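You operate a simulated robot arm through the tools that you are given. There is no shell and no other tool.

You are at the controls of a simulated robot arm. One attempt, no reset.

## Task
Firm the sown tray and mark it with the name on the seed jar.
Fine: the name blocks are in the seed drawer, shut it after; stand the block in the tray; the tamper goes back. Set down upright: wooden tamper, what you pick out.

It is judged by the outcome, as a careful person would: the job done as asked, and still so three seconds after it is handed in. It fails if anything else is knocked over, pushed out of place, dropped, spilled or broken.

## Robot
A 7-joint arm with a two-finger parallel gripper, fixed in place. Base frame: the origin is on the floor under the middle of its stand, x ahead of it, y to its left, z up; the work surface is at about z = 880. Readings come in mm, degrees, newtons and seconds.
With the tool pointing down near the work surface it reaches from about 380 to 760 mm from the base axis. Its first joint turns from -143.0 to 143.0 degrees. Payload 3 kg.
The TCP is the grasp point between the finger pads, 30 mm short of the fingertips. In the tool frame z runs along the fingers and y along their closing line. Largest opening 110 mm; finger width 20, thickness 10; the body of the gripper, 48 by 112 mm, starts 55 mm behind the TCP.
Orientation is that of the tool frame in the base frame, as a unit quaternion [x, y, z, w]. With the fingers straight down and closing along the base's y, the tool's x points along the base's -x, its y along +y and its z along -z.

## Interface
- The arm moves only by the tool drive_tool. Its argument "rows" is a list of rows, each an object (a shift or turn left out is 0, a gripper value left out holds the last) with "dp": the shift along the tool's x, y, z in m, a list of three; "turn": the turn, a rotation vector about the tool's x, y, z in degrees, a list of three. In form: [{"dp": [dx, dy, dz], "turn": [rx, ry, rz]}, ...]. A call has 1 to 20 rows; each row shifts and turns the commanded pose from where the row before left it, along the tool's axes as they then stand. "hand" is the finger opening in m, from 0 to 0.11, set as the call begins (left out, the last holds). A row lasts 0.2 s, in which the tool goes at most 50 mm and 8.6 degrees; a call with a longer step from one row to the next is refused whole, and so is a gripper value outside its range. Where a pose cannot be reached the arm comes as near as it can. A force on the tool above 40 N (or 10 N above the force at the start of the call, whichever is more), or a blocked arm, ends the call early, and 0.2 s more pass. The fingers move at their own pace (about 108 mm/s each) and stop on an object; they squeeze with about 28 N. The grip force told is the motor's: it shows also when the fingers shut on nothing. Time passes only in rows, and 0.2 s behind the last, so rows that do not move let the fingers close. The reply holds the time, the measured pose of the TCP, the force on the tool along the base axes, the opening and the grip force, in the units named above and with some noise, with the torque about the TCP (base axes, N m) and any sound that the robot's microphone picked up.
- Cameras (640 x 400 px; columns grow to the right, rows downward): "scene" is fixed at [392.5, 502.1, 1373.2]; the picture's right is [-0.75, -0.66, 0.00], its down [-0.43, 0.49, -0.76] and it looks along [0.50, -0.57, -0.65] (base axes); focal length 214 px, centre (320, 200). "wrist" rides on the gripper at [72, 17, -103] in the tool frame; the picture's right is [-0.23, 0.97, 0.00], its down [-0.76, -0.18, -0.62] and it looks along [-0.61, -0.14, 0.78] (tool axes); focal length 222 px, centre (320, 200). There is no depth. A picture from a camera that has moved, and an enlarged one, comes with that camera's place and axes in the base frame and with its lens. The place of the scene camera against the robot may be out by one fixed shift of up to 12 mm in any direction.
- snapshot(camera): a new picture of that camera. The clock stands still meanwhile.
- lift_body(by): slides the trunk up (or, below 0, down) by that many mm; the arm rides with it, the base frame stays. It gives what a move gives, with no picture.
- enlarge(camera, box): a new picture of the part [left, top, right, bottom] of that camera's present view, enlarged. The clock stands still meanwhile.
- finish_job(): hands the job in; it is judged then, once.

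Places have to be worked out from the pictures, the camera data and where the tool is seen. Open the gripper and draw the arm clear of the work before you hand the job in, unless the task says otherwise.

The tools are called after "Emit:" as name(argument=value, ...) on one line, values as JSON. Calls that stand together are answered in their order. drive_tool: Moves the arm, as the interface text tells. Its arguments: {"type":"object","properties":{"rows":{"type":"array","items":{"type":"object","properties":{"dp":{"type":"array","items":{"type":"number"}},"turn":{"type":"array","items":{"type":"number"}}}}},"hand":{"type":"number"}},"required":["rows"]} The other tools are called the same way: lift_body (by) moves the trunk up or down; snapshot (camera) takes a picture; enlarge (camera, box) takes an enlarged picture of a part of a camera's view; finish_job () hands the job in.

At the start:

```text
clock: 0.0
ee_pos: [746.6, -146.5, 1271.1]
tcp_rot: [0.0, 1.0, -0.001, 0.0]
wrist_force: [-0.2, 0.9, -0.3]
ft_torque: [0.02, 0.03, -0.01]
finger_gap: 109.9
finger_force: 0.1
trunk travel left (down, up): [-798.0, 92.0]
```

scene: 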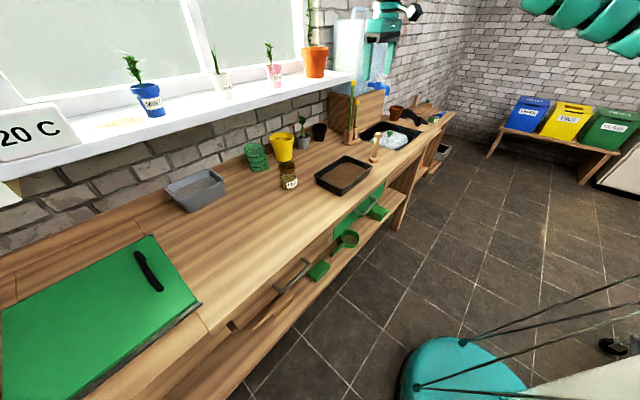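
wrist: 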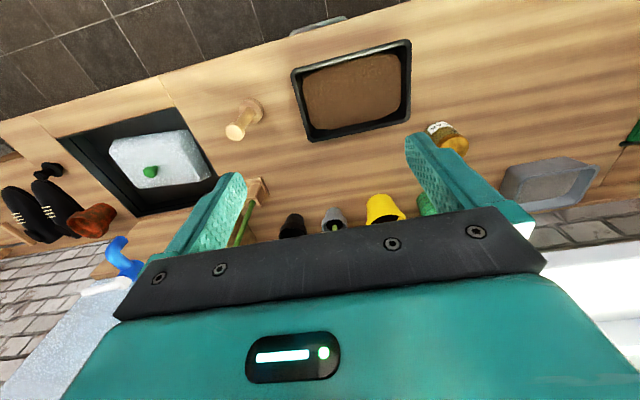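

I start by looking closer at the jar, the tray, the tamper and the drawer from both cameras.

Emit:
enlarge(camera="scene", box=[230, 100, 430, 225])

Emit:
enlarge(camera="scene", box=[200, 190, 420, 328])

Emit:
enlarge(camera="scene", box=[265, 150, 315, 200])

Emit:
enlarge(camera="wrist", box=[200, 20, 520, 220])

```text
3.20 times, centred on (330, 162) of scene
camera zoom: at [392.5, 502.1, 1373.2], right [-0.75, -0.66, 0.0], down [-0.43, 0.49, -0.76], along [0.5, -0.57, -0.65], focal length 686 px, centre (288, 320)
```

zoom: 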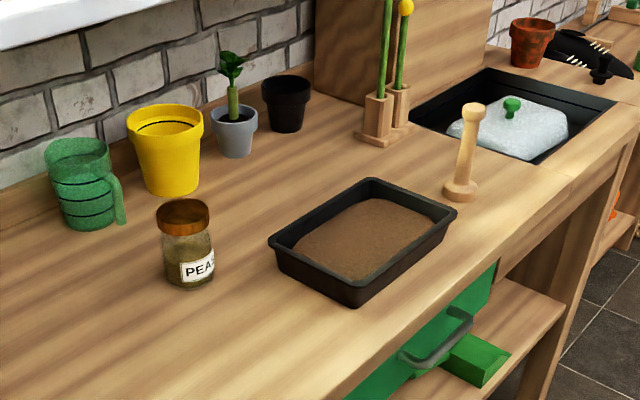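

```text
2.90 times, centred on (310, 259) of scene
camera zoom: at [392.5, 502.1, 1373.2], right [-0.75, -0.66, 0.0], down [-0.43, 0.49, -0.76], along [0.5, -0.57, -0.65], focal length 622 px, centre (349, 29)
```

zoom: 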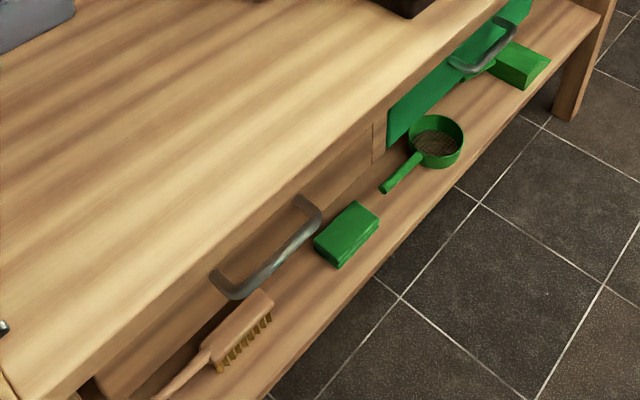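

```text
8.00 times, centred on (290, 175) of scene
camera zoom: at [392.5, 502.1, 1373.2], right [-0.75, -0.66, 0.0], down [-0.43, 0.49, -0.76], along [0.5, -0.57, -0.65], focal length 1716 px, centre (560, 400)
```

zoom: 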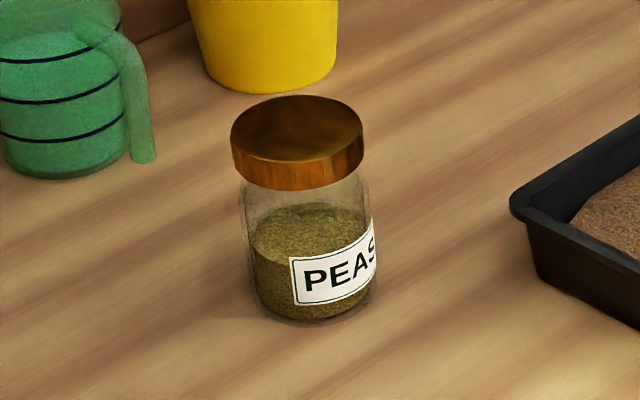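

```text
2.00 times, centred on (360, 120) of wrist
camera zoom: at [673.9, -128.9, 1373.0], right [0.23, 0.97, 0.0], down [0.76, -0.18, 0.62], along [0.61, -0.14, -0.78], focal length 444 px, centre (240, 360)
```

zoom: 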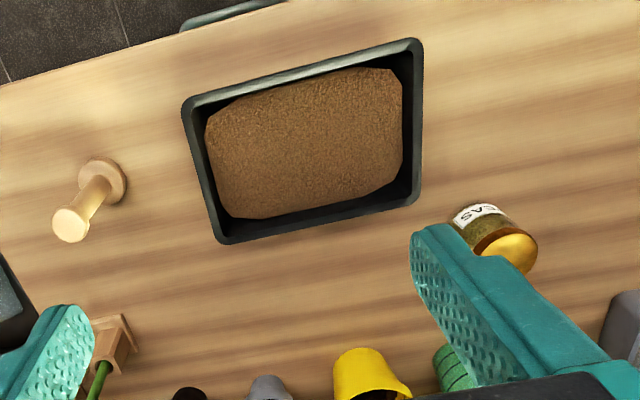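

The jar reads PEAS. The tray is at about x 730–865, y −190–10, and the tamper is near (782, −301). Two drawers sit under the front edge (x≈680), so I back the tool off and tilt it forward to view the drawer fronts.

Emit:
drive_tool(rows=[{"dp": [0.05, 0, 0]}, {"dp": [0.05, 0, 0]}, {"dp": [0.05, 0, 0]}, {"dp": [0.05, 0, 0]}, {"dp": [0.05, 0, 0]}, {"dp": [0.05, 0, 0]}, {"turn": [0, -8, 0]}, {"turn": [0, -8, 0]}, {"turn": [0, -8, 0]}, {"turn": [0, -8, 0]}, {"turn": [0, -8, 0]}])

```text
clock: 2.4
ee_pos: [685.5, -144.7, 1248.1]
tcp_rot: [0.0, 1.0, 0.001, -0.001]
wrist_force: [0.5, -0.7, 0.4]
ft_torque: [0.04, -0.01, -0.02]
finger_gap: 110.0
finger_force: 0.0
out of reach, approached as far as the arm can: row 1, 2, 3, 4, 5, 6, 7, 8, 9, 10, 11
trunk travel left (down, up): [-798.0, 92.0]
```

The reply says that height is too close in for the arm, so it stalled at x≈685. I test with a small downward move from here to see where the commanded pose stands.

Emit:
drive_tool(rows=[{"dp": [0, 0, 0.03]}])

```text
clock: 2.8
ee_pos: [686.5, -143.7, 1249.2]
tcp_rot: [0.0, 1.0, 0.001, 0.0]
wrist_force: [-0.1, 0.1, 0.1]
ft_torque: [-0.02, 0.02, -0.01]
finger_gap: 109.8
finger_force: 0.0
out of reach, approached as far as the arm can: row 1
trunk travel left (down, up): [-798.0, 92.0]
```

The commanded pose holds where I sent it, so I undo the tilt and the retreat in the command. Then I go down at x≈696, in front of the tray and still above it.

Emit:
drive_tool(rows=[{"dp": [0, 0, -0.03]}, {"turn": [0, 8, 0]}, {"turn": [0, 8, 0]}, {"turn": [0, 8, 0]}, {"turn": [0, 8, 0]}, {"turn": [0, 8, 0]}, {"dp": [-0.05, 0, 0]}, {"dp": [-0.05, 0, 0]}, {"dp": [-0.05, 0, 0]}, {"dp": [-0.05, 0, 0]}, {"dp": [-0.05, 0, 0]}, {"dp": [0, 0, 0.05]}, {"dp": [0, 0, 0.05]}, {"dp": [0, 0, 0.05]}, {"dp": [0, 0, 0.05]}, {"dp": [0, 0, 0.05]}])

```text
clock: 6.2
ee_pos: [640.3, -145.8, 961.5]
tcp_rot: [0.003, 0.987, 0.0, -0.16]
wrist_force: [0.6, -0.5, 1.5]
ft_torque: [0.01, -0.02, -0.04]
finger_gap: 109.8
finger_force: 0.0
out of reach, approached as far as the arm can: row 1, 2, 3, 4, 5, 6, 7, 8, 9, 10, 11
trunk travel left (down, up): [-798.0, 92.0]
```

The tool is now at (640, −146, 961) and tilted back 18°. I straighten it and look with the wrist camera.

Emit:
drive_tool(rows=[{"turn": [0, -6.15, 0]}, {"turn": [0, -6.15, 0]}, {"turn": [0, -6.15, 0]}, {"dp": [0.05, 0, 0]}, {"dp": [0.05, 0, 0]}])

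Emit:
snapshot(camera="wrist")

Emit:
snapshot(camera="scene")

```text
clock: 7.4
ee_pos: [626.6, -137.6, 894.9]
tcp_rot: [0.003, 1.0, -0.001, 0.001]
wrist_force: [-0.5, 0.1, -0.8]
ft_torque: [0.0, 0.01, 0.02]
finger_gap: 110.2
finger_force: 0.1
out of reach, approached as far as the arm can: row 1, 2, 3, 4, 5
trunk travel left (down, up): [-798.0, 92.0]
```

```text
taken
camera wrist: at [554.5, -120.2, 997.3], right [0.23, 0.97, 0.0], down [0.76, -0.18, 0.62], along [0.61, -0.15, -0.78], focal length 222 px, centre (320, 200)
```

wrist: 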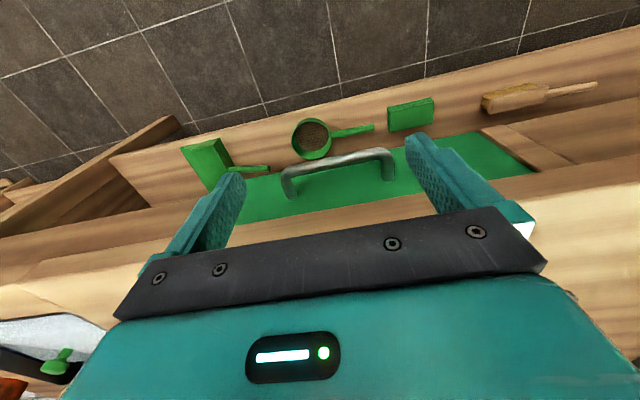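

```text
taken
```

scene: 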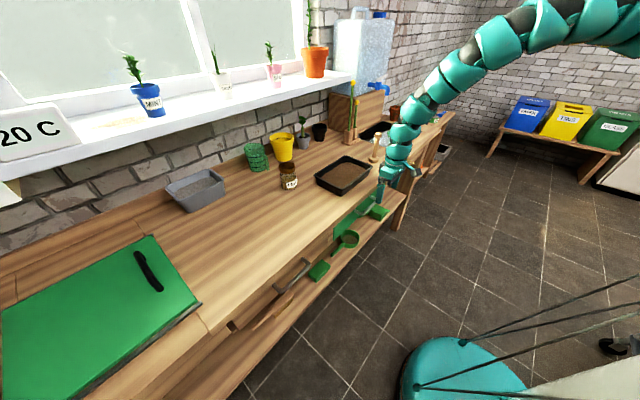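

The arm can't come closer in at this trunk height; it sits at (627, −138, 895), just above the green drawer's handle. I enlarge the drawer fronts to find which is the seed drawer.

Emit:
enlarge(camera="wrist", box=[160, 100, 400, 250])

Emit:
enlarge(camera="wrist", box=[400, 70, 640, 220])

Emit:
enlarge(camera="scene", box=[320, 160, 420, 240])

Emit:
enlarge(camera="scene", box=[210, 220, 350, 350])

```text
2.67 times, centred on (280, 175) of wrist
camera zoom: at [554.5, -120.2, 997.3], right [0.23, 0.97, 0.0], down [0.76, -0.18, 0.62], along [0.61, -0.15, -0.78], focal length 592 px, centre (427, 267)
```

zoom: 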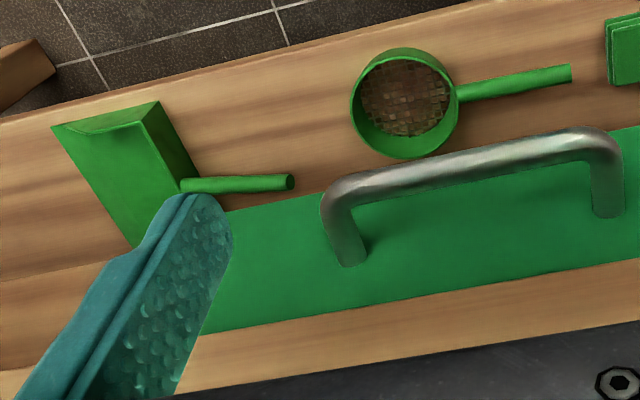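

```text
2.67 times, centred on (520, 145) of wrist
camera zoom: at [554.5, -120.2, 997.3], right [0.23, 0.97, 0.0], down [0.76, -0.18, 0.62], along [0.61, -0.15, -0.78], focal length 592 px, centre (-213, 347)
```

zoom: 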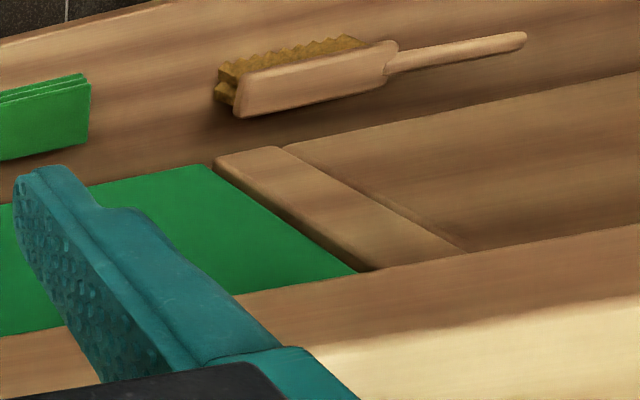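

```text
5.00 times, centred on (370, 200) of scene
camera zoom: at [392.5, 502.1, 1373.2], right [-0.75, -0.66, 0.0], down [-0.43, 0.49, -0.76], along [0.5, -0.57, -0.65], focal length 1072 px, centre (70, 200)
```

zoom: 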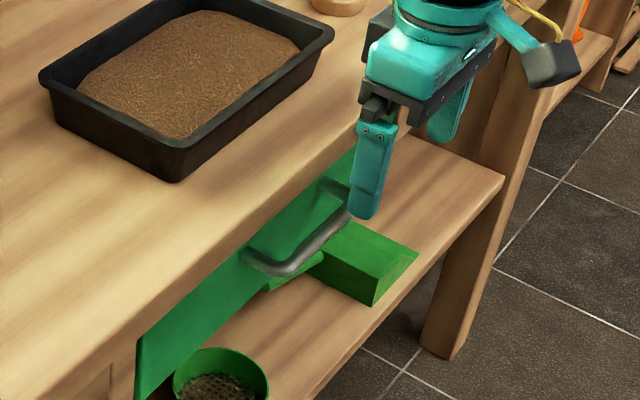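

```text
3.08 times, centred on (280, 285) of scene
camera zoom: at [392.5, 502.1, 1373.2], right [-0.75, -0.66, 0.0], down [-0.43, 0.49, -0.76], along [0.5, -0.57, -0.65], focal length 660 px, centre (443, -62)
```

zoom: 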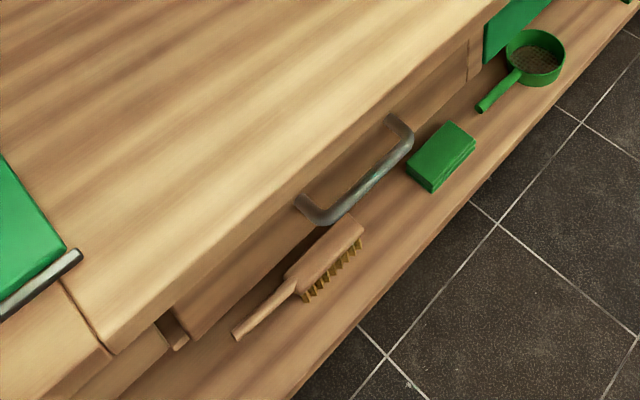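

No label shows at this angle. From the two cameras together I place the green drawer's bar at about x 680, z 777, y −190 to −70, with the front at x≈712. I go down in front of the bench, where the arm can come closer in.

Emit:
drive_tool(rows=[{"dp": [0, 0, 0.04]}, {"dp": [0, 0, 0.04]}])

```text
clock: 8.0
ee_pos: [626.0, -138.2, 815.1]
tcp_rot: [0.002, 1.0, -0.002, -0.001]
wrist_force: [0.5, 0.7, 0.3]
ft_torque: [0.06, -0.02, -0.01]
finger_gap: 109.8
finger_force: 0.1
trunk travel left (down, up): [-798.0, 92.0]
```

The tool followed the command exactly this time, to z=815. I retract in small steps toward x≈500.

Emit:
drive_tool(rows=[{"dp": [0.04, 0, 0]}, {"dp": [0.04, 0, 0]}, {"dp": [0.04, 0, 0]}])

```text
clock: 8.8
ee_pos: [552.3, -135.3, 782.0]
tcp_rot: [0.002, 1.0, -0.001, 0.0]
wrist_force: [0.0, -0.9, 0.8]
ft_torque: [0.0, 0.01, 0.0]
finger_gap: 110.2
finger_force: 0.0
out of reach, approached as far as the arm can: row 2, 3
trunk travel left (down, up): [-798.0, 92.0]
```

The inner limit is at about r 570 here, and raising the trunk should move it closer in. I raise it 90 mm, then come back down and tilt the tool forward to see the drawer fronts.

Emit:
lift_body(by=90)

Emit:
drive_tool(rows=[{"dp": [0, 0, 0.045]}, {"dp": [0, 0, 0.045]}, {"turn": [0, -8, 0]}, {"turn": [0, -8, 0]}, {"turn": [0, -8, 0]}, {"turn": [0, -8, 0]}, {"turn": [0, -8, 0]}])

Emit:
snapshot(camera="wrist")

```text
clock: 10.1
ee_pos: [552.9, -134.0, 871.3]
tcp_rot: [0.001, 1.0, -0.001, -0.001]
wrist_force: [-0.7, 0.2, 0.7]
ft_torque: [-0.01, 0.01, -0.03]
finger_gap: 109.8
finger_force: 0.0
trunk travel left (down, up): [-888.0, 2.0]
```

```text
clock: 11.7
ee_pos: [580.3, -135.3, 786.3]
tcp_rot: [0.003, 0.94, 0.001, 0.342]
wrist_force: [-0.3, 0.0, -0.1]
ft_torque: [0.01, 0.0, 0.02]
finger_gap: 109.8
finger_force: 0.1
out of reach, approached as far as the arm can: row 6, 7
trunk travel left (down, up): [-888.0, 2.0]
```

```text
taken
camera wrist: at [458.7, -117.1, 818.2], right [0.18, 0.97, 0.15], down [0.18, -0.18, 0.97], along [0.97, -0.14, -0.21], focal length 222 px, centre (320, 200)
```

wrist: 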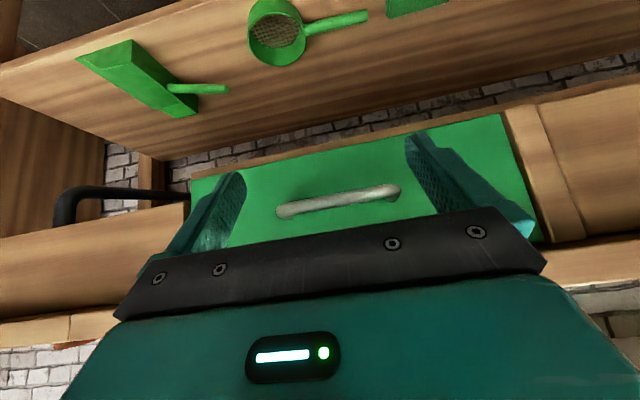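

The green front is plain, and the picture is upside down because the camera hangs over. Next I move along +y to see the wooden drawer's front.

Emit:
drive_tool(rows=[{"dp": [0, 0.045, 0]}, {"dp": [0, 0.045, 0]}, {"dp": [0, 0.045, 0]}, {"dp": [0, 0.045, 0]}, {"dp": [0, 0.045, 0]}, {"dp": [0, 0.045, 0]}])

Emit:
snapshot(camera="wrist")

```text
clock: 13.2
ee_pos: [614.4, 76.4, 787.7]
tcp_rot: [0.059, 0.937, -0.024, 0.344]
wrist_force: [0.0, 1.1, -0.3]
ft_torque: [-0.1, -0.05, -0.03]
finger_gap: 109.9
finger_force: 0.1
trunk travel left (down, up): [-888.0, 2.0]
stopped in row 6: the arm was blocked; the commanded pose is now the measured one
```

```text
taken
camera wrist: at [496.3, 108.9, 818.2], right [0.3, 0.94, 0.14], down [0.15, -0.2, 0.97], along [0.94, -0.27, -0.2], focal length 222 px, centre (320, 200)
```

wrist: 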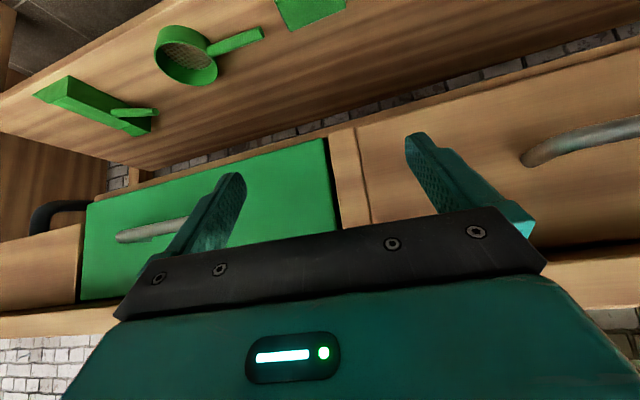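

The arm stalled near y=76 with almost no force, so it's a joint limit rather than contact. I enlarge the fronts here.

Emit:
enlarge(camera="wrist", box=[0, 80, 340, 310])

Emit:
enlarge(camera="wrist", box=[320, 60, 640, 300])

Emit:
snapshot(camera="scene")

```text
1.74 times, centred on (170, 195) of wrist
camera zoom: at [496.3, 108.9, 818.2], right [0.3, 0.94, 0.14], down [0.15, -0.2, 0.97], along [0.94, -0.27, -0.2], focal length 386 px, centre (581, 209)
```

zoom: 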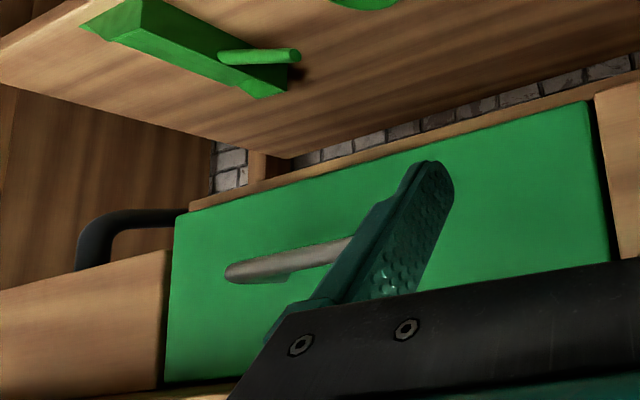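

```text
1.67 times, centred on (480, 180) of wrist
camera zoom: at [496.3, 108.9, 818.2], right [0.3, 0.94, 0.14], down [0.15, -0.2, 0.97], along [0.94, -0.27, -0.2], focal length 370 px, centre (53, 233)
```

zoom: 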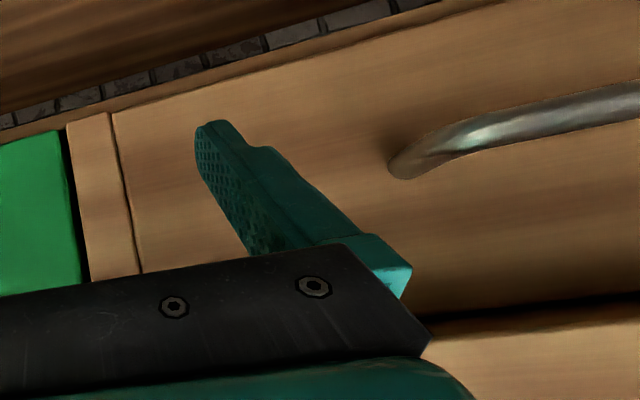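

```text
taken
```

scene: 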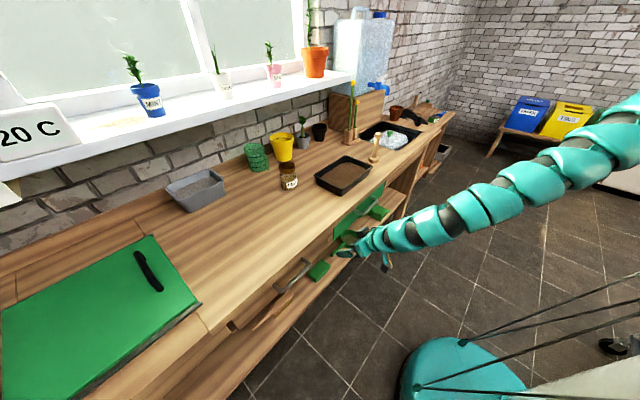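

Both fronts are unlabelled, and the green drawer sits under the tray. Its bar is at z≈774, y −195 to −70, with the front spanning z≈705–850. I set the trunk to a height that lets me pull, and bring the tool in front of that handle.

Emit:
lift_body(by=-70)

Emit:
drive_tool(rows=[{"turn": [-4.73, 0, -5.57]}, {"dp": [-0.0072, -0.0418, -0.0085]}, {"dp": [-0.0072, -0.0418, -0.0085]}, {"dp": [-0.0072, -0.0418, -0.0085]}, {"dp": [-0.0072, -0.0418, -0.0085]}, {"dp": [-0.0072, -0.0418, -0.0085]}])

```text
clock: 14.3
ee_pos: [618.4, 72.5, 715.1]
tcp_rot: [0.061, 0.938, -0.022, 0.342]
wrist_force: [-0.7, 0.7, 0.0]
ft_torque: [0.01, 0.02, -0.03]
finger_gap: 110.0
finger_force: 0.0
trunk travel left (down, up): [-818.0, 72.0]
```

```text
clock: 15.7
ee_pos: [616.8, -137.7, 773.8]
tcp_rot: [0.0, 0.939, 0.001, 0.343]
wrist_force: [0.3, -0.4, -0.9]
ft_torque: [-0.01, -0.03, 0.03]
finger_gap: 110.0
finger_force: 0.0
trunk travel left (down, up): [-818.0, 72.0]
```

The tool is at (617, −138, 774) with a clean 40° tilt. I tilt it on to horizontal, pointing at the drawer.

Emit:
drive_tool(rows=[{"dp": [0.0115, 0, -0.0096], "turn": [0, -8.32, 0]}, {"turn": [0, -8.32, 0]}, {"turn": [0, -8.32, 0]}, {"turn": [0, -8.32, 0]}, {"turn": [0, -8.32, 0]}, {"turn": [0, -8.32, 0]}])

```text
clock: 17.1
ee_pos: [602.3, -136.7, 772.1]
tcp_rot: [0.001, 0.705, -0.002, 0.709]
wrist_force: [-0.3, -0.2, -1.0]
ft_torque: [-0.03, -0.04, 0.0]
finger_gap: 110.0
finger_force: 0.0
trunk travel left (down, up): [-818.0, 72.0]
```

Horizontal works. Now I roll 90° so the fingers close vertically on the bar.

Emit:
drive_tool(rows=[{"turn": [0, 0, 8.18]}, {"turn": [0, 0, 8.18]}, {"turn": [0, 0, 8.18]}, {"turn": [0, 0, 8.18]}, {"turn": [0, 0, 8.18]}, {"turn": [0, 0, 8.18]}, {"turn": [0, 0, 8.18]}, {"turn": [0, 0, 8.18]}, {"turn": [0, 0, 8.18]}, {"turn": [0, 0, 8.18]}, {"turn": [0, 0, 8.18]}])

Emit:
snapshot(camera="wrist")

Emit:
enlarge(camera="scene", box=[310, 150, 450, 260])

```text
clock: 19.5
ee_pos: [603.7, -136.9, 769.8]
tcp_rot: [0.5, 0.499, 0.5, 0.5]
wrist_force: [-0.5, 0.2, 0.9]
ft_torque: [0.0, 0.0, -0.03]
finger_gap: 110.0
finger_force: 0.1
trunk travel left (down, up): [-818.0, 72.0]
```

```text
taken
camera wrist: at [499.7, -64.0, 787.0], right [0.0, -0.23, 0.97], down [-0.62, -0.76, -0.18], along [0.78, -0.61, -0.14], focal length 222 px, centre (320, 200)
```

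wrist: 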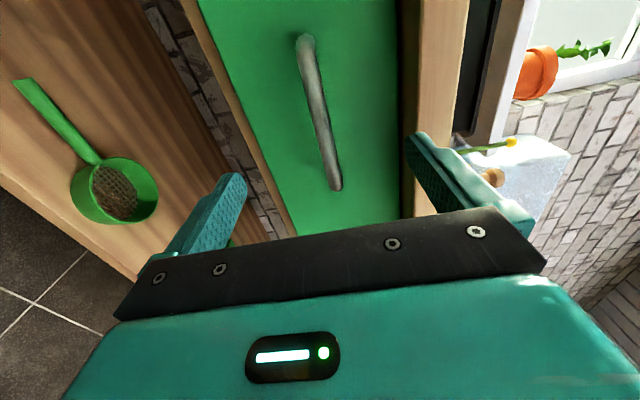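

```text
3.64 times, centred on (380, 205) of scene
camera zoom: at [392.5, 502.1, 1373.2], right [-0.75, -0.66, 0.0], down [-0.43, 0.49, -0.76], along [0.5, -0.57, -0.65], focal length 780 px, centre (102, 182)
```

zoom: 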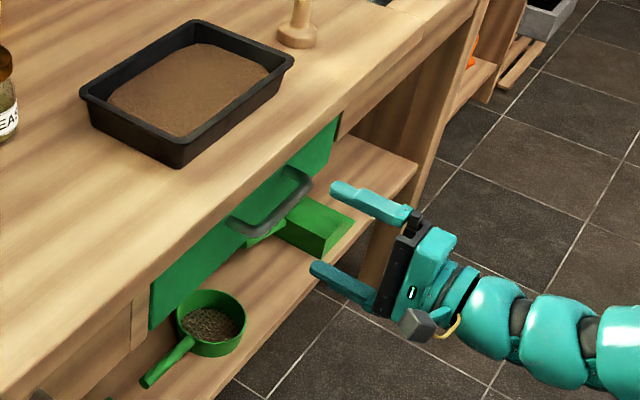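

The fingers straddle the bar, which I place at x≈680, z≈775, y −190 to −72. I narrow the opening to 60 mm, raise 4 mm and advance until the bar is just inside the tips.

Emit:
drive_tool(hand=0.06, rows=[{"dp": [0, 0.004, 0]}, {"dp": [0, 0, 0.025]}, {"dp": [0, 0, 0.025]}, {"dp": [0, 0, 0.02]}])

Emit:
snapshot(camera="wrist")

```text
clock: 20.5
ee_pos: [673.5, -137.0, 775.4]
tcp_rot: [0.5, 0.5, 0.499, 0.501]
wrist_force: [0.1, 0.5, -0.2]
ft_torque: [0.01, -0.02, 0.0]
finger_gap: 59.8
finger_force: 0.0
trunk travel left (down, up): [-818.0, 72.0]
```

```text
taken
camera wrist: at [570.9, -63.5, 790.2], right [0.0, -0.23, 0.97], down [-0.62, -0.76, -0.18], along [0.78, -0.61, -0.14], focal length 222 px, centre (320, 200)
```

wrist: 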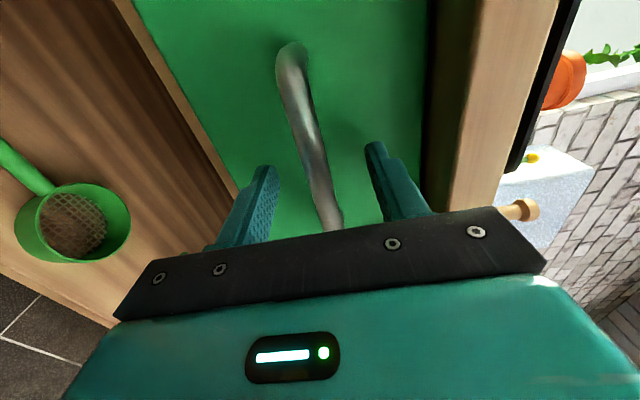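

The bar is between the two fingers. I close on it.

Emit:
drive_tool(hand=0.0, rows=[{"dp": [0, 0, 0]}, {"dp": [0, 0, 0]}, {"dp": [0, 0, 0]}])

```text
clock: 21.3
ee_pos: [673.0, -136.6, 774.7]
tcp_rot: [0.5, 0.5, 0.499, 0.5]
wrist_force: [-2.2, 0.6, 1.4]
ft_torque: [0.05, -0.01, 0.14]
finger_gap: 13.6
finger_force: 45.3
trunk travel left (down, up): [-818.0, 72.0]
```

The bar is gripped at a 13.6 mm gap. I pull slowly toward −x.

Emit:
drive_tool(rows=[{"dp": [0, 0, -0.015]}, {"dp": [0, 0, -0.015]}, {"dp": [0, 0, -0.02]}, {"dp": [0, 0, -0.02]}, {"dp": [0, 0, -0.02]}])

Emit:
snapshot(camera="scene")

```text
clock: 22.5
ee_pos: [581.9, -136.2, 775.3]
tcp_rot: [0.501, 0.501, 0.499, 0.499]
wrist_force: [-1.3, -5.5, -6.4]
ft_torque: [-0.05, 0.21, -0.87]
finger_gap: 13.6
finger_force: 45.6
trunk travel left (down, up): [-818.0, 72.0]
```

```text
taken
```

scene: 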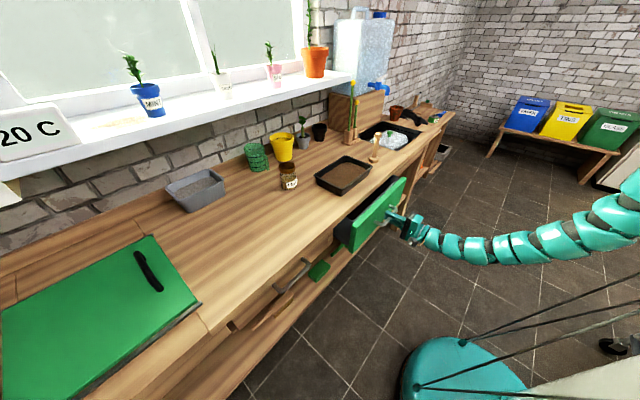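

The drawer slides out freely, about 90 mm so far. I pull further and look inside.

Emit:
drive_tool(rows=[{"dp": [0, 0, -0.02]}, {"dp": [0, 0, -0.02]}, {"dp": [0, 0, -0.02]}, {"dp": [0, 0, -0.02]}])

Emit:
enlarge(camera="scene", box=[310, 150, 450, 260])

```text
clock: 23.5
ee_pos: [502.9, -138.1, 774.9]
tcp_rot: [0.5, 0.498, 0.5, 0.501]
wrist_force: [-0.6, -7.9, 4.5]
ft_torque: [-0.04, -0.01, -1.1]
finger_gap: 13.5
finger_force: 44.9
trunk travel left (down, up): [-818.0, 72.0]
```

```text
3.64 times, centred on (380, 205) of scene
camera zoom: at [392.5, 502.1, 1373.2], right [-0.75, -0.66, 0.0], down [-0.43, 0.49, -0.76], along [0.5, -0.57, -0.65], focal length 780 px, centre (102, 182)
```

zoom: 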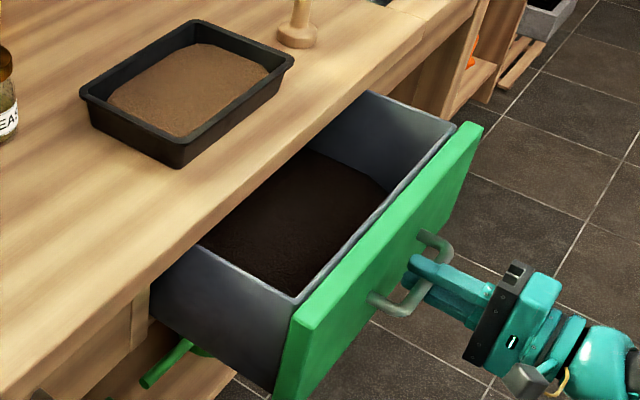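

The drawer is 170 mm open and seems to hold only dark compost. I enlarge the inside to make sure.

Emit:
enlarge(camera="scene", box=[340, 165, 420, 225])

Emit:
snapshot(camera="wrist")

```text
6.67 times, centred on (380, 195) of scene
camera zoom: at [392.5, 502.1, 1373.2], right [-0.75, -0.66, 0.0], down [-0.43, 0.49, -0.76], along [0.5, -0.57, -0.65], focal length 1430 px, centre (-80, 233)
```

zoom: 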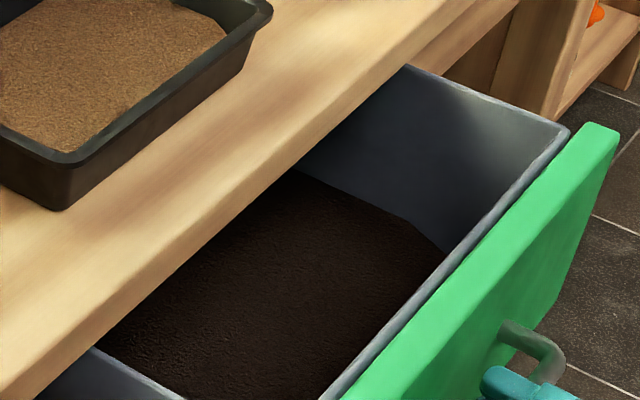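

```text
taken
camera wrist: at [400.0, -63.7, 790.6], right [0.0, -0.23, 0.97], down [-0.62, -0.76, -0.18], along [0.78, -0.61, -0.14], focal length 222 px, centre (320, 200)
```

wrist: 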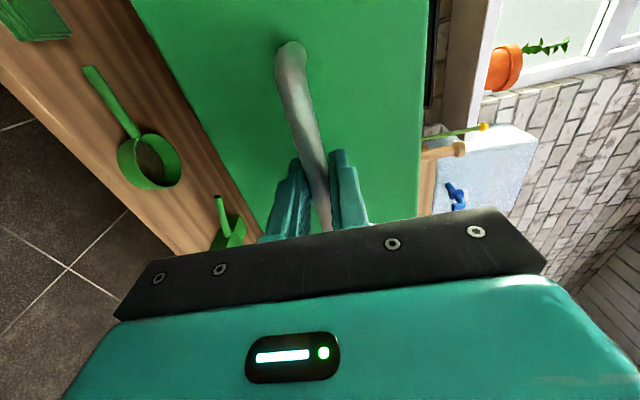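

This is the compost drawer, so the seed drawer must be the wooden one at +y. I push the green one shut again, back to x≈673.

Emit:
drive_tool(rows=[{"dp": [0, 0, 0.02]}, {"dp": [0, 0, 0.025]}, {"dp": [0, 0, 0.025]}, {"dp": [0, 0, 0.025]}, {"dp": [0, 0, 0.025]}, {"dp": [0, 0, 0.02]}, {"dp": [0, 0, 0.015]}, {"dp": [0, 0, 0.01]}, {"dp": [0, 0, 0.005]}, {"dp": [0, 0, 0.0015]}])

Emit:
enlarge(camera="scene", box=[310, 150, 450, 260])

```text
clock: 25.7
ee_pos: [672.4, -137.0, 773.9]
tcp_rot: [0.501, 0.499, 0.5, 0.5]
wrist_force: [-6.9, -0.4, -2.5]
ft_torque: [0.04, 0.03, 0.45]
finger_gap: 13.6
finger_force: 45.3
trunk travel left (down, up): [-818.0, 72.0]
```

```text
3.64 times, centred on (380, 205) of scene
camera zoom: at [392.5, 502.1, 1373.2], right [-0.75, -0.66, 0.0], down [-0.43, 0.49, -0.76], along [0.5, -0.57, -0.65], focal length 780 px, centre (102, 182)
```

zoom: 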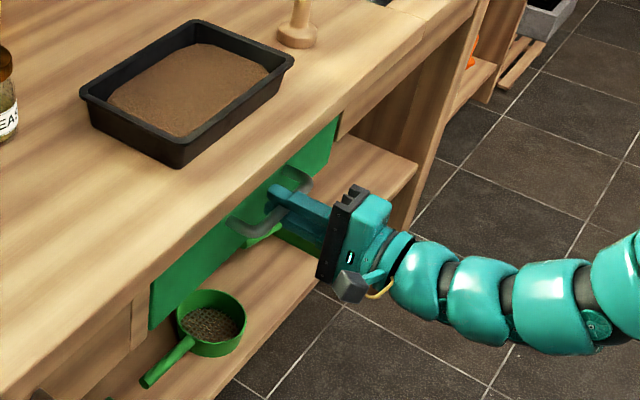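

The green drawer is shut again, with the bar back at x≈672 and a slight push. I let go and back off 90 mm.

Emit:
drive_tool(hand=0.06, rows=[{"dp": [0, 0, 0]}, {"dp": [0, 0, 0]}, {"dp": [0, 0, -0.03]}, {"dp": [0, 0, -0.03]}, {"dp": [0, 0, -0.03]}])

Emit:
snapshot(camera="wrist")

Emit:
enlarge(camera="scene", box=[310, 150, 450, 260])

```text
clock: 26.9
ee_pos: [583.1, -136.3, 775.4]
tcp_rot: [0.5, 0.499, 0.5, 0.5]
wrist_force: [-1.4, -0.4, -0.5]
ft_torque: [0.0, 0.01, 0.0]
finger_gap: 59.8
finger_force: 0.2
trunk travel left (down, up): [-818.0, 72.0]
```

```text
taken
camera wrist: at [480.2, -64.5, 790.6], right [0.0, -0.23, 0.97], down [-0.62, -0.76, -0.18], along [0.78, -0.61, -0.14], focal length 222 px, centre (320, 200)
```

wrist: 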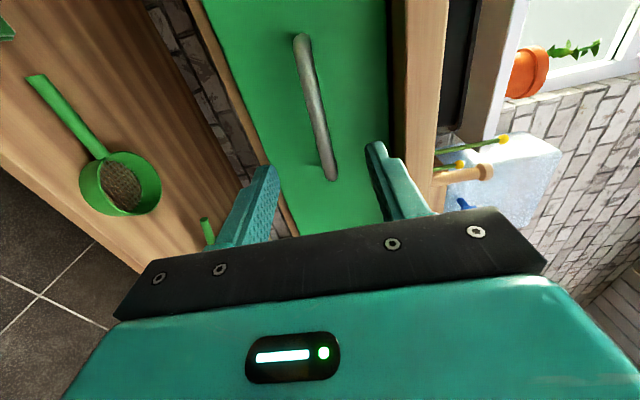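

```text
3.64 times, centred on (380, 205) of scene
camera zoom: at [392.5, 502.1, 1373.2], right [-0.75, -0.66, 0.0], down [-0.43, 0.49, -0.76], along [0.5, -0.57, -0.65], focal length 780 px, centre (102, 182)
```

zoom: 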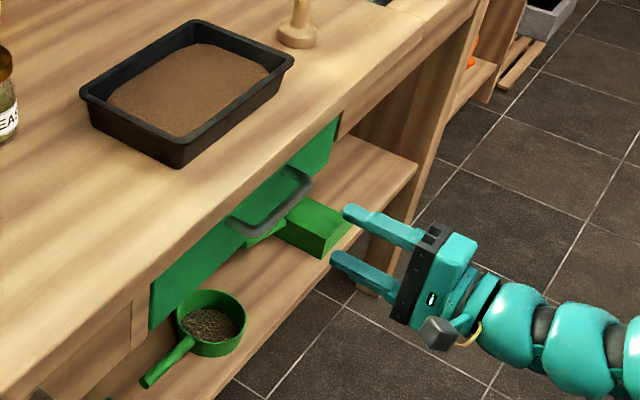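

The green drawer looks fully shut. I now slide along +y at this stand-off toward the wooden drawer's handle, near y≈300.

Emit:
drive_tool(rows=[{"dp": [0.045, 0, 0]}, {"dp": [0.045, 0, 0]}, {"dp": [0.045, 0, 0]}, {"dp": [0.045, 0, 0]}, {"dp": [0.045, 0, 0]}, {"dp": [0.045, 0, 0]}, {"dp": [0.045, 0, 0]}, {"dp": [0.045, 0, 0]}])

Emit:
snapshot(camera="wrist")

Emit:
snapshot(camera="scene")

```text
clock: 28.7
ee_pos: [573.4, 121.2, 805.3]
tcp_rot: [0.503, 0.502, 0.495, 0.501]
wrist_force: [-0.8, 0.6, -1.0]
ft_torque: [0.03, 0.02, -0.06]
finger_gap: 59.7
finger_force: 0.0
out of reach, approached as far as the arm can: row 5, 6, 7, 8
trunk travel left (down, up): [-818.0, 72.0]
```

```text
taken
camera wrist: at [470.0, 194.3, 820.5], right [0.01, -0.22, 0.97], down [-0.63, -0.76, -0.17], along [0.78, -0.61, -0.14], focal length 222 px, centre (320, 200)
```

wrist: 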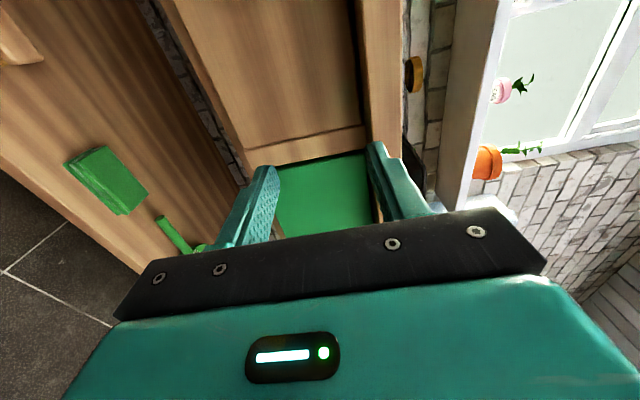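

```text
taken
```

scene: 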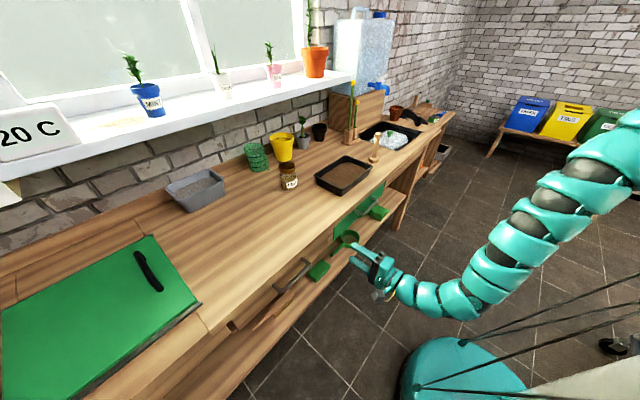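

It stalled at y=121: with this roll the wrist reaches its limit on the +y side. I move back to y≈30 and roll 180° the other way, which should mirror what worked at −y.

Emit:
drive_tool(rows=[{"dp": [-0.045, -0.01, 0]}, {"dp": [-0.045, -0.02, 0]}, {"turn": [0, 0, -8.5]}, {"turn": [0, 0, -8.5]}, {"turn": [0, 0, -8.5]}, {"turn": [0, 0, -8.5]}, {"turn": [0, 0, -8.5]}, {"turn": [0, 0, -8.5]}, {"turn": [0, 0, -8.5]}, {"turn": [0, 0, -8.5]}, {"turn": [0, 0, -8.5]}, {"turn": [0, 0, -8.5]}])

```text
clock: 31.3
ee_pos: [575.4, 31.3, 777.2]
tcp_rot: [0.03, 0.706, 0.028, 0.707]
wrist_force: [-0.2, 0.6, 0.0]
ft_torque: [0.0, 0.01, 0.0]
finger_gap: 60.2
finger_force: 0.1
trunk travel left (down, up): [-818.0, 72.0]
```

Half of the roll is done. I roll the remaining 95°.

Emit:
drive_tool(rows=[{"turn": [0, 0, -8]}, {"turn": [0, 0, -8]}, {"turn": [0, 0, -8]}, {"turn": [0, 0, -8]}, {"turn": [0, 0, -8]}, {"turn": [0, 0, -8]}, {"turn": [0, 0, -8]}, {"turn": [0, 0, -8]}, {"turn": [0, 0, -8]}, {"turn": [0, 0, -8]}, {"turn": [0, 0, -8]}, {"turn": [0, 0, -7]}])

```text
clock: 33.9
ee_pos: [575.0, 31.1, 776.9]
tcp_rot: [0.5, -0.5, 0.5, -0.499]
wrist_force: [-1.4, 0.3, -0.5]
ft_torque: [-0.03, 0.0, 0.03]
finger_gap: 60.0
finger_force: 0.1
trunk travel left (down, up): [-818.0, 72.0]
```

The roll is mirrored now, with the tool's x along −y. I slide to y≈300.

Emit:
drive_tool(rows=[{"dp": [-0.045, 0, 0]}, {"dp": [-0.045, 0, 0]}, {"dp": [-0.045, 0, 0]}, {"dp": [-0.045, 0, 0]}, {"dp": [-0.045, 0, 0]}, {"dp": [-0.044, 0, 0]}])

Emit:
snapshot(camera="wrist")

Emit:
snapshot(camera="scene")

```text
clock: 35.3
ee_pos: [566.4, 223.7, 859.8]
tcp_rot: [-0.5, 0.501, -0.5, 0.499]
wrist_force: [0.0, 0.3, 0.0]
ft_torque: [0.02, 0.0, 0.01]
finger_gap: 60.0
finger_force: 0.0
out of reach, approached as far as the arm can: row 1, 2, 3, 4, 5, 6
trunk travel left (down, up): [-818.0, 72.0]
```

```text
taken
camera wrist: at [463.2, 152.0, 841.7], right [0.0, 0.23, -0.97], down [-0.62, 0.76, 0.18], along [0.78, 0.61, 0.14], focal length 222 px, centre (320, 200)
```

wrist: 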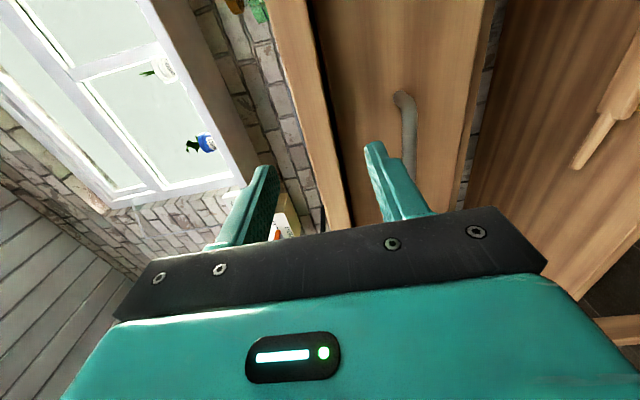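

```text
taken
```

scene: 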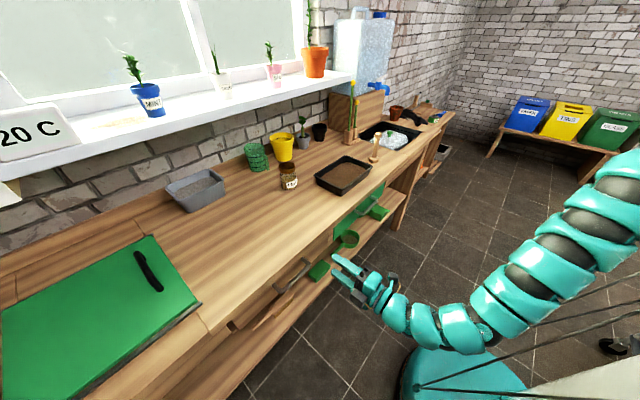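

It got to y=224 but only by rising to z=860, so a lower shoulder should help here. I lower the trunk 120 mm, then move toward (575, 300, 775).

Emit:
lift_body(by=-120)

Emit:
drive_tool(rows=[{"dp": [-0.02, -0.01, 0.005]}, {"dp": [-0.02, -0.01, 0.004]}, {"dp": [-0.02, -0.01, 0]}, {"dp": [-0.016, -0.005, 0]}])

```text
clock: 36.8
ee_pos: [566.5, 223.6, 739.3]
tcp_rot: [-0.5, 0.501, -0.5, 0.499]
wrist_force: [-0.2, 0.1, 0.4]
ft_torque: [-0.01, -0.01, 0.01]
finger_gap: 59.9
finger_force: 0.0
trunk travel left (down, up): [-698.0, 192.0]
```

```text
clock: 37.8
ee_pos: [570.9, 271.2, 782.6]
tcp_rot: [-0.499, 0.501, -0.501, 0.5]
wrist_force: [0.6, -0.8, 0.1]
ft_torque: [-0.04, -0.04, 0.0]
finger_gap: 59.9
finger_force: 0.1
out of reach, approached as far as the arm can: row 1, 2, 3, 4
trunk travel left (down, up): [-698.0, 192.0]
```

The limit fits a wrist-bend cap, so pointing the tool along the radial direction should free it; with vertical closing, yaw does no harm on the bar. I yaw +28° and pitch down 15°, then raise the trunk again.

Emit:
drive_tool(rows=[{"turn": [0, -7, 0]}, {"turn": [0, -7, 0]}, {"turn": [0, -7, 0]}, {"turn": [0, -7, 0]}, {"turn": [-7.5, 0, 0]}, {"turn": [-7.5, 0, 0]}])

```text
clock: 39.2
ee_pos: [571.2, 271.5, 784.6]
tcp_rot: [0.679, -0.409, 0.315, -0.522]
wrist_force: [-0.6, -0.2, -0.9]
ft_torque: [-0.02, -0.02, 0.02]
finger_gap: 59.8
finger_force: 0.0
trunk travel left (down, up): [-698.0, 192.0]
```

The orientation took: azimuth 28°, 15° down. I raise the trunk 110 mm and come down to a stand-off at about (601, 256, 799) in front of the wooden drawer's bar.

Emit:
lift_body(by=110)

Emit:
drive_tool(rows=[{"dp": [0.0092, 0.0293, 0.0144]}, {"dp": [0.0092, 0.0293, 0.0144]}, {"dp": [0.0092, 0.0293, 0.0144]}])

Emit:
snapshot(camera="wrist")

Emit:
enlarge(camera="scene", box=[230, 190, 430, 350])

```text
clock: 40.6
ee_pos: [571.9, 272.3, 893.3]
tcp_rot: [0.68, -0.409, 0.314, -0.522]
wrist_force: [0.3, 0.5, 0.2]
ft_torque: [0.03, 0.02, -0.03]
finger_gap: 59.8
finger_force: 0.0
trunk travel left (down, up): [-808.0, 82.0]
```

```text
clock: 41.5
ee_pos: [603.2, 256.0, 796.4]
tcp_rot: [0.68, -0.408, 0.315, -0.521]
wrist_force: [0.8, 1.2, 0.1]
ft_torque: [0.02, 0.01, 0.0]
finger_gap: 59.8
finger_force: 0.0
trunk travel left (down, up): [-808.0, 82.0]
```

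```text
taken
camera wrist: at [545.1, 143.3, 804.6], right [-0.33, 0.08, -0.94], down [-0.85, 0.41, 0.33], along [0.42, 0.91, -0.07], focal length 222 px, centre (320, 200)
```

wrist: 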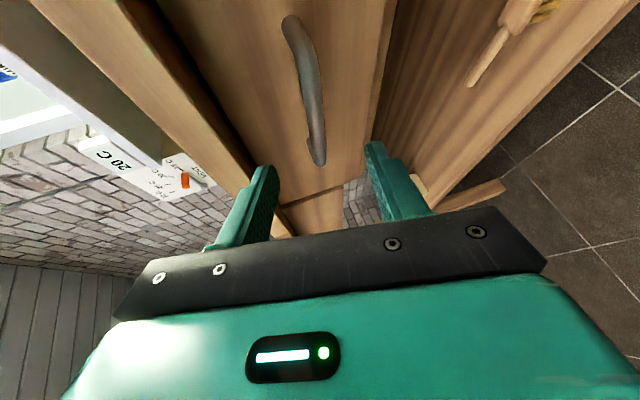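

```text
2.50 times, centred on (330, 270) of scene
camera zoom: at [392.5, 502.1, 1373.2], right [-0.75, -0.66, 0.0], down [-0.43, 0.49, -0.76], along [0.5, -0.57, -0.65], focal length 536 px, centre (295, 25)
```

zoom: 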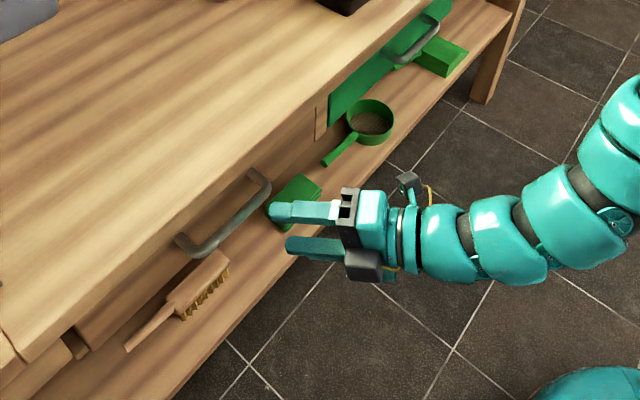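

The bar appears between the finger lines at about y 225–345, z≈774. I advance 72 mm along the tool axis with a 40 mm opening and check.

Emit:
drive_tool(hand=0.042, rows=[{"dp": [0, 0, 0.024]}, {"dp": [0, 0, 0.024]}, {"dp": [0, 0, 0.024]}])

Emit:
snapshot(camera="wrist")

Emit:
enlarge(camera="scene", box=[250, 210, 390, 320])

```text
clock: 42.2
ee_pos: [639.1, 273.6, 804.1]
tcp_rot: [0.68, -0.409, 0.314, -0.521]
wrist_force: [-1.0, -0.6, -0.7]
ft_torque: [0.03, 0.01, -0.03]
finger_gap: 42.1
finger_force: 0.1
out of reach, approached as far as the arm can: row 2, 3
trunk travel left (down, up): [-808.0, 82.0]
```

```text
taken
camera wrist: at [580.6, 161.5, 813.6], right [-0.33, 0.08, -0.94], down [-0.85, 0.41, 0.33], along [0.42, 0.91, -0.07], focal length 222 px, centre (320, 200)
```

wrist: 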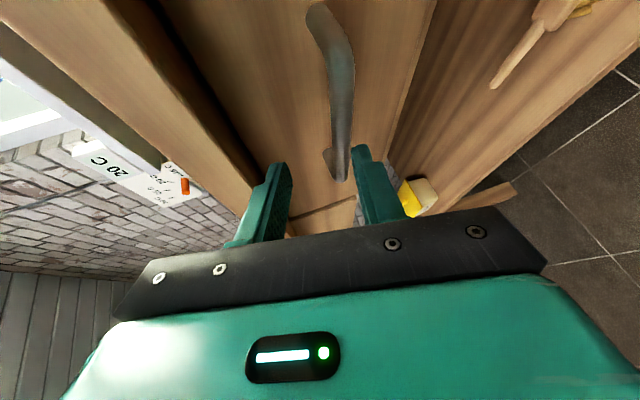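

```text
3.64 times, centred on (320, 265) of scene
camera zoom: at [392.5, 502.1, 1373.2], right [-0.75, -0.66, 0.0], down [-0.43, 0.49, -0.76], along [0.5, -0.57, -0.65], focal length 780 px, centre (320, -36)
```

zoom: 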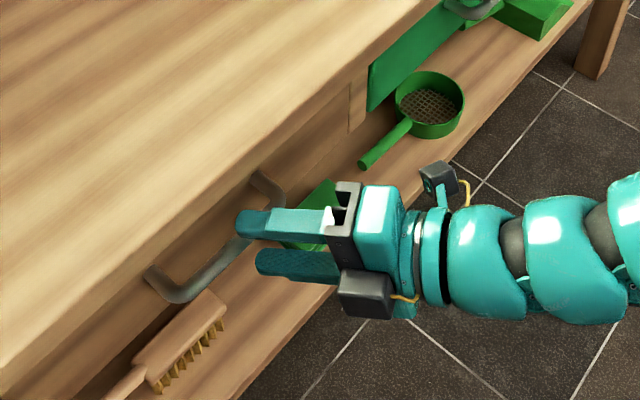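

The reach ran out 26 mm short. The pattern of stalls shows the shoulder sits off to the −y side, so this drawer needs a lower trunk. I back off 50 mm first, so no finger comes down on the bar, then lower the trunk 85 mm.

Emit:
drive_tool(rows=[{"dp": [0, 0, -0.025]}, {"dp": [0, 0, -0.025]}])

Emit:
lift_body(by=-85)

```text
clock: 42.9
ee_pos: [594.9, 251.7, 819.1]
tcp_rot: [0.68, -0.408, 0.314, -0.522]
wrist_force: [0.1, -0.1, 0.2]
ft_torque: [0.0, -0.01, -0.01]
finger_gap: 41.6
finger_force: 0.0
trunk travel left (down, up): [-808.0, 82.0]
```

```text
clock: 44.1
ee_pos: [595.8, 251.1, 732.6]
tcp_rot: [0.68, -0.41, 0.313, -0.522]
wrist_force: [0.6, 0.6, 0.3]
ft_torque: [0.04, -0.04, 0.02]
finger_gap: 42.1
finger_force: 0.2
trunk travel left (down, up): [-723.0, 167.0]
```

I rise to the stand-off and advance again to the bar.

Emit:
drive_tool(rows=[{"dp": [-0.0006, -0.032, -0.0038]}, {"dp": [-0.0006, -0.032, -0.0038]}, {"dp": [0, 0, 0.024]}, {"dp": [0, 0, 0.024]}, {"dp": [0, 0, 0.024]}])

Emit:
snapshot(camera="wrist")

Emit:
enlarge(camera="scene", box=[250, 210, 390, 320])

```text
clock: 45.3
ee_pos: [665.1, 290.2, 778.5]
tcp_rot: [0.68, -0.409, 0.315, -0.522]
wrist_force: [-0.5, 0.1, -0.5]
ft_torque: [0.05, -0.02, -0.02]
finger_gap: 42.0
finger_force: 0.1
trunk travel left (down, up): [-723.0, 167.0]
```

```text
taken
camera wrist: at [606.8, 177.8, 788.2], right [-0.33, 0.08, -0.94], down [-0.85, 0.41, 0.33], along [0.42, 0.91, -0.07], focal length 222 px, centre (320, 200)
```

wrist: 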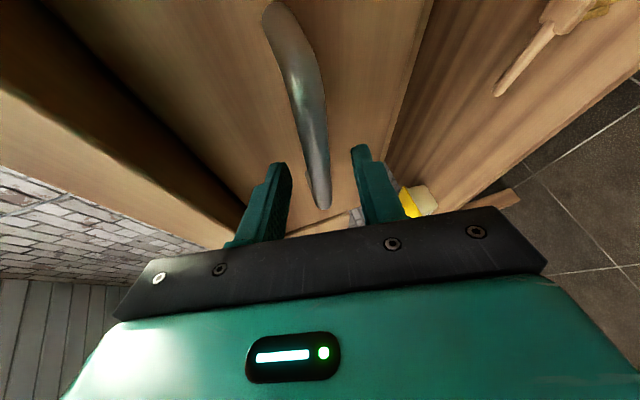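

```text
3.64 times, centred on (320, 265) of scene
camera zoom: at [392.5, 502.1, 1373.2], right [-0.75, -0.66, 0.0], down [-0.43, 0.49, -0.76], along [0.5, -0.57, -0.65], focal length 780 px, centre (320, -36)
```

zoom: 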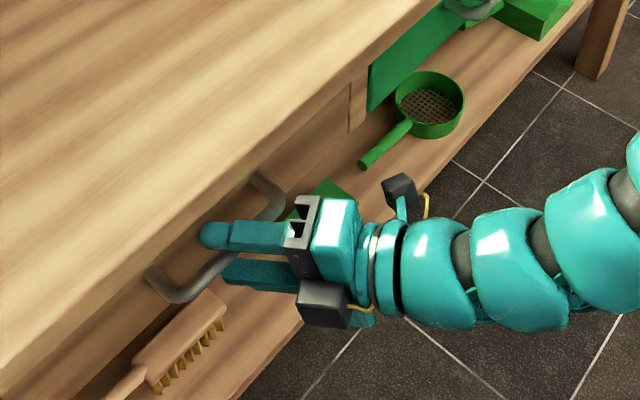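

The bar is now between the fingers, close to its middle. I close on it.

Emit:
drive_tool(hand=0.0, rows=[{"dp": [0, 0, 0]}, {"dp": [0, 0, 0]}, {"dp": [0, 0, 0]}])

```text
clock: 46.1
ee_pos: [664.3, 290.2, 779.6]
tcp_rot: [0.679, -0.409, 0.314, -0.522]
wrist_force: [-0.6, -0.2, 6.5]
ft_torque: [1.12, -0.05, -0.57]
finger_gap: 16.1
finger_force: 45.4
trunk travel left (down, up): [-723.0, 167.0]
```

The bar is gripped. I pull straight toward −x in base terms, 80 mm first.

Emit:
drive_tool(rows=[{"dp": [-0.0047, 0.0023, -0.0086]}, {"dp": [-0.007, 0.0034, -0.0128]}, {"dp": [-0.00934, 0.00453, -0.0171]}, {"dp": [-0.00934, 0.00453, -0.0171]}, {"dp": [-0.007, 0.0034, -0.0128]}])

Emit:
snapshot(camera="scene")

```text
clock: 47.3
ee_pos: [585.1, 291.6, 779.6]
tcp_rot: [0.679, -0.409, 0.315, -0.522]
wrist_force: [-0.4, 4.8, 16.7]
ft_torque: [0.93, -0.17, -0.69]
finger_gap: 16.0
finger_force: 44.8
trunk travel left (down, up): [-723.0, 167.0]
```

```text
taken
```

scene: 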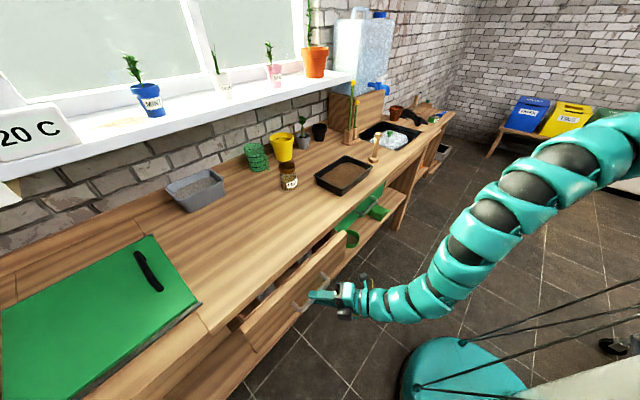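

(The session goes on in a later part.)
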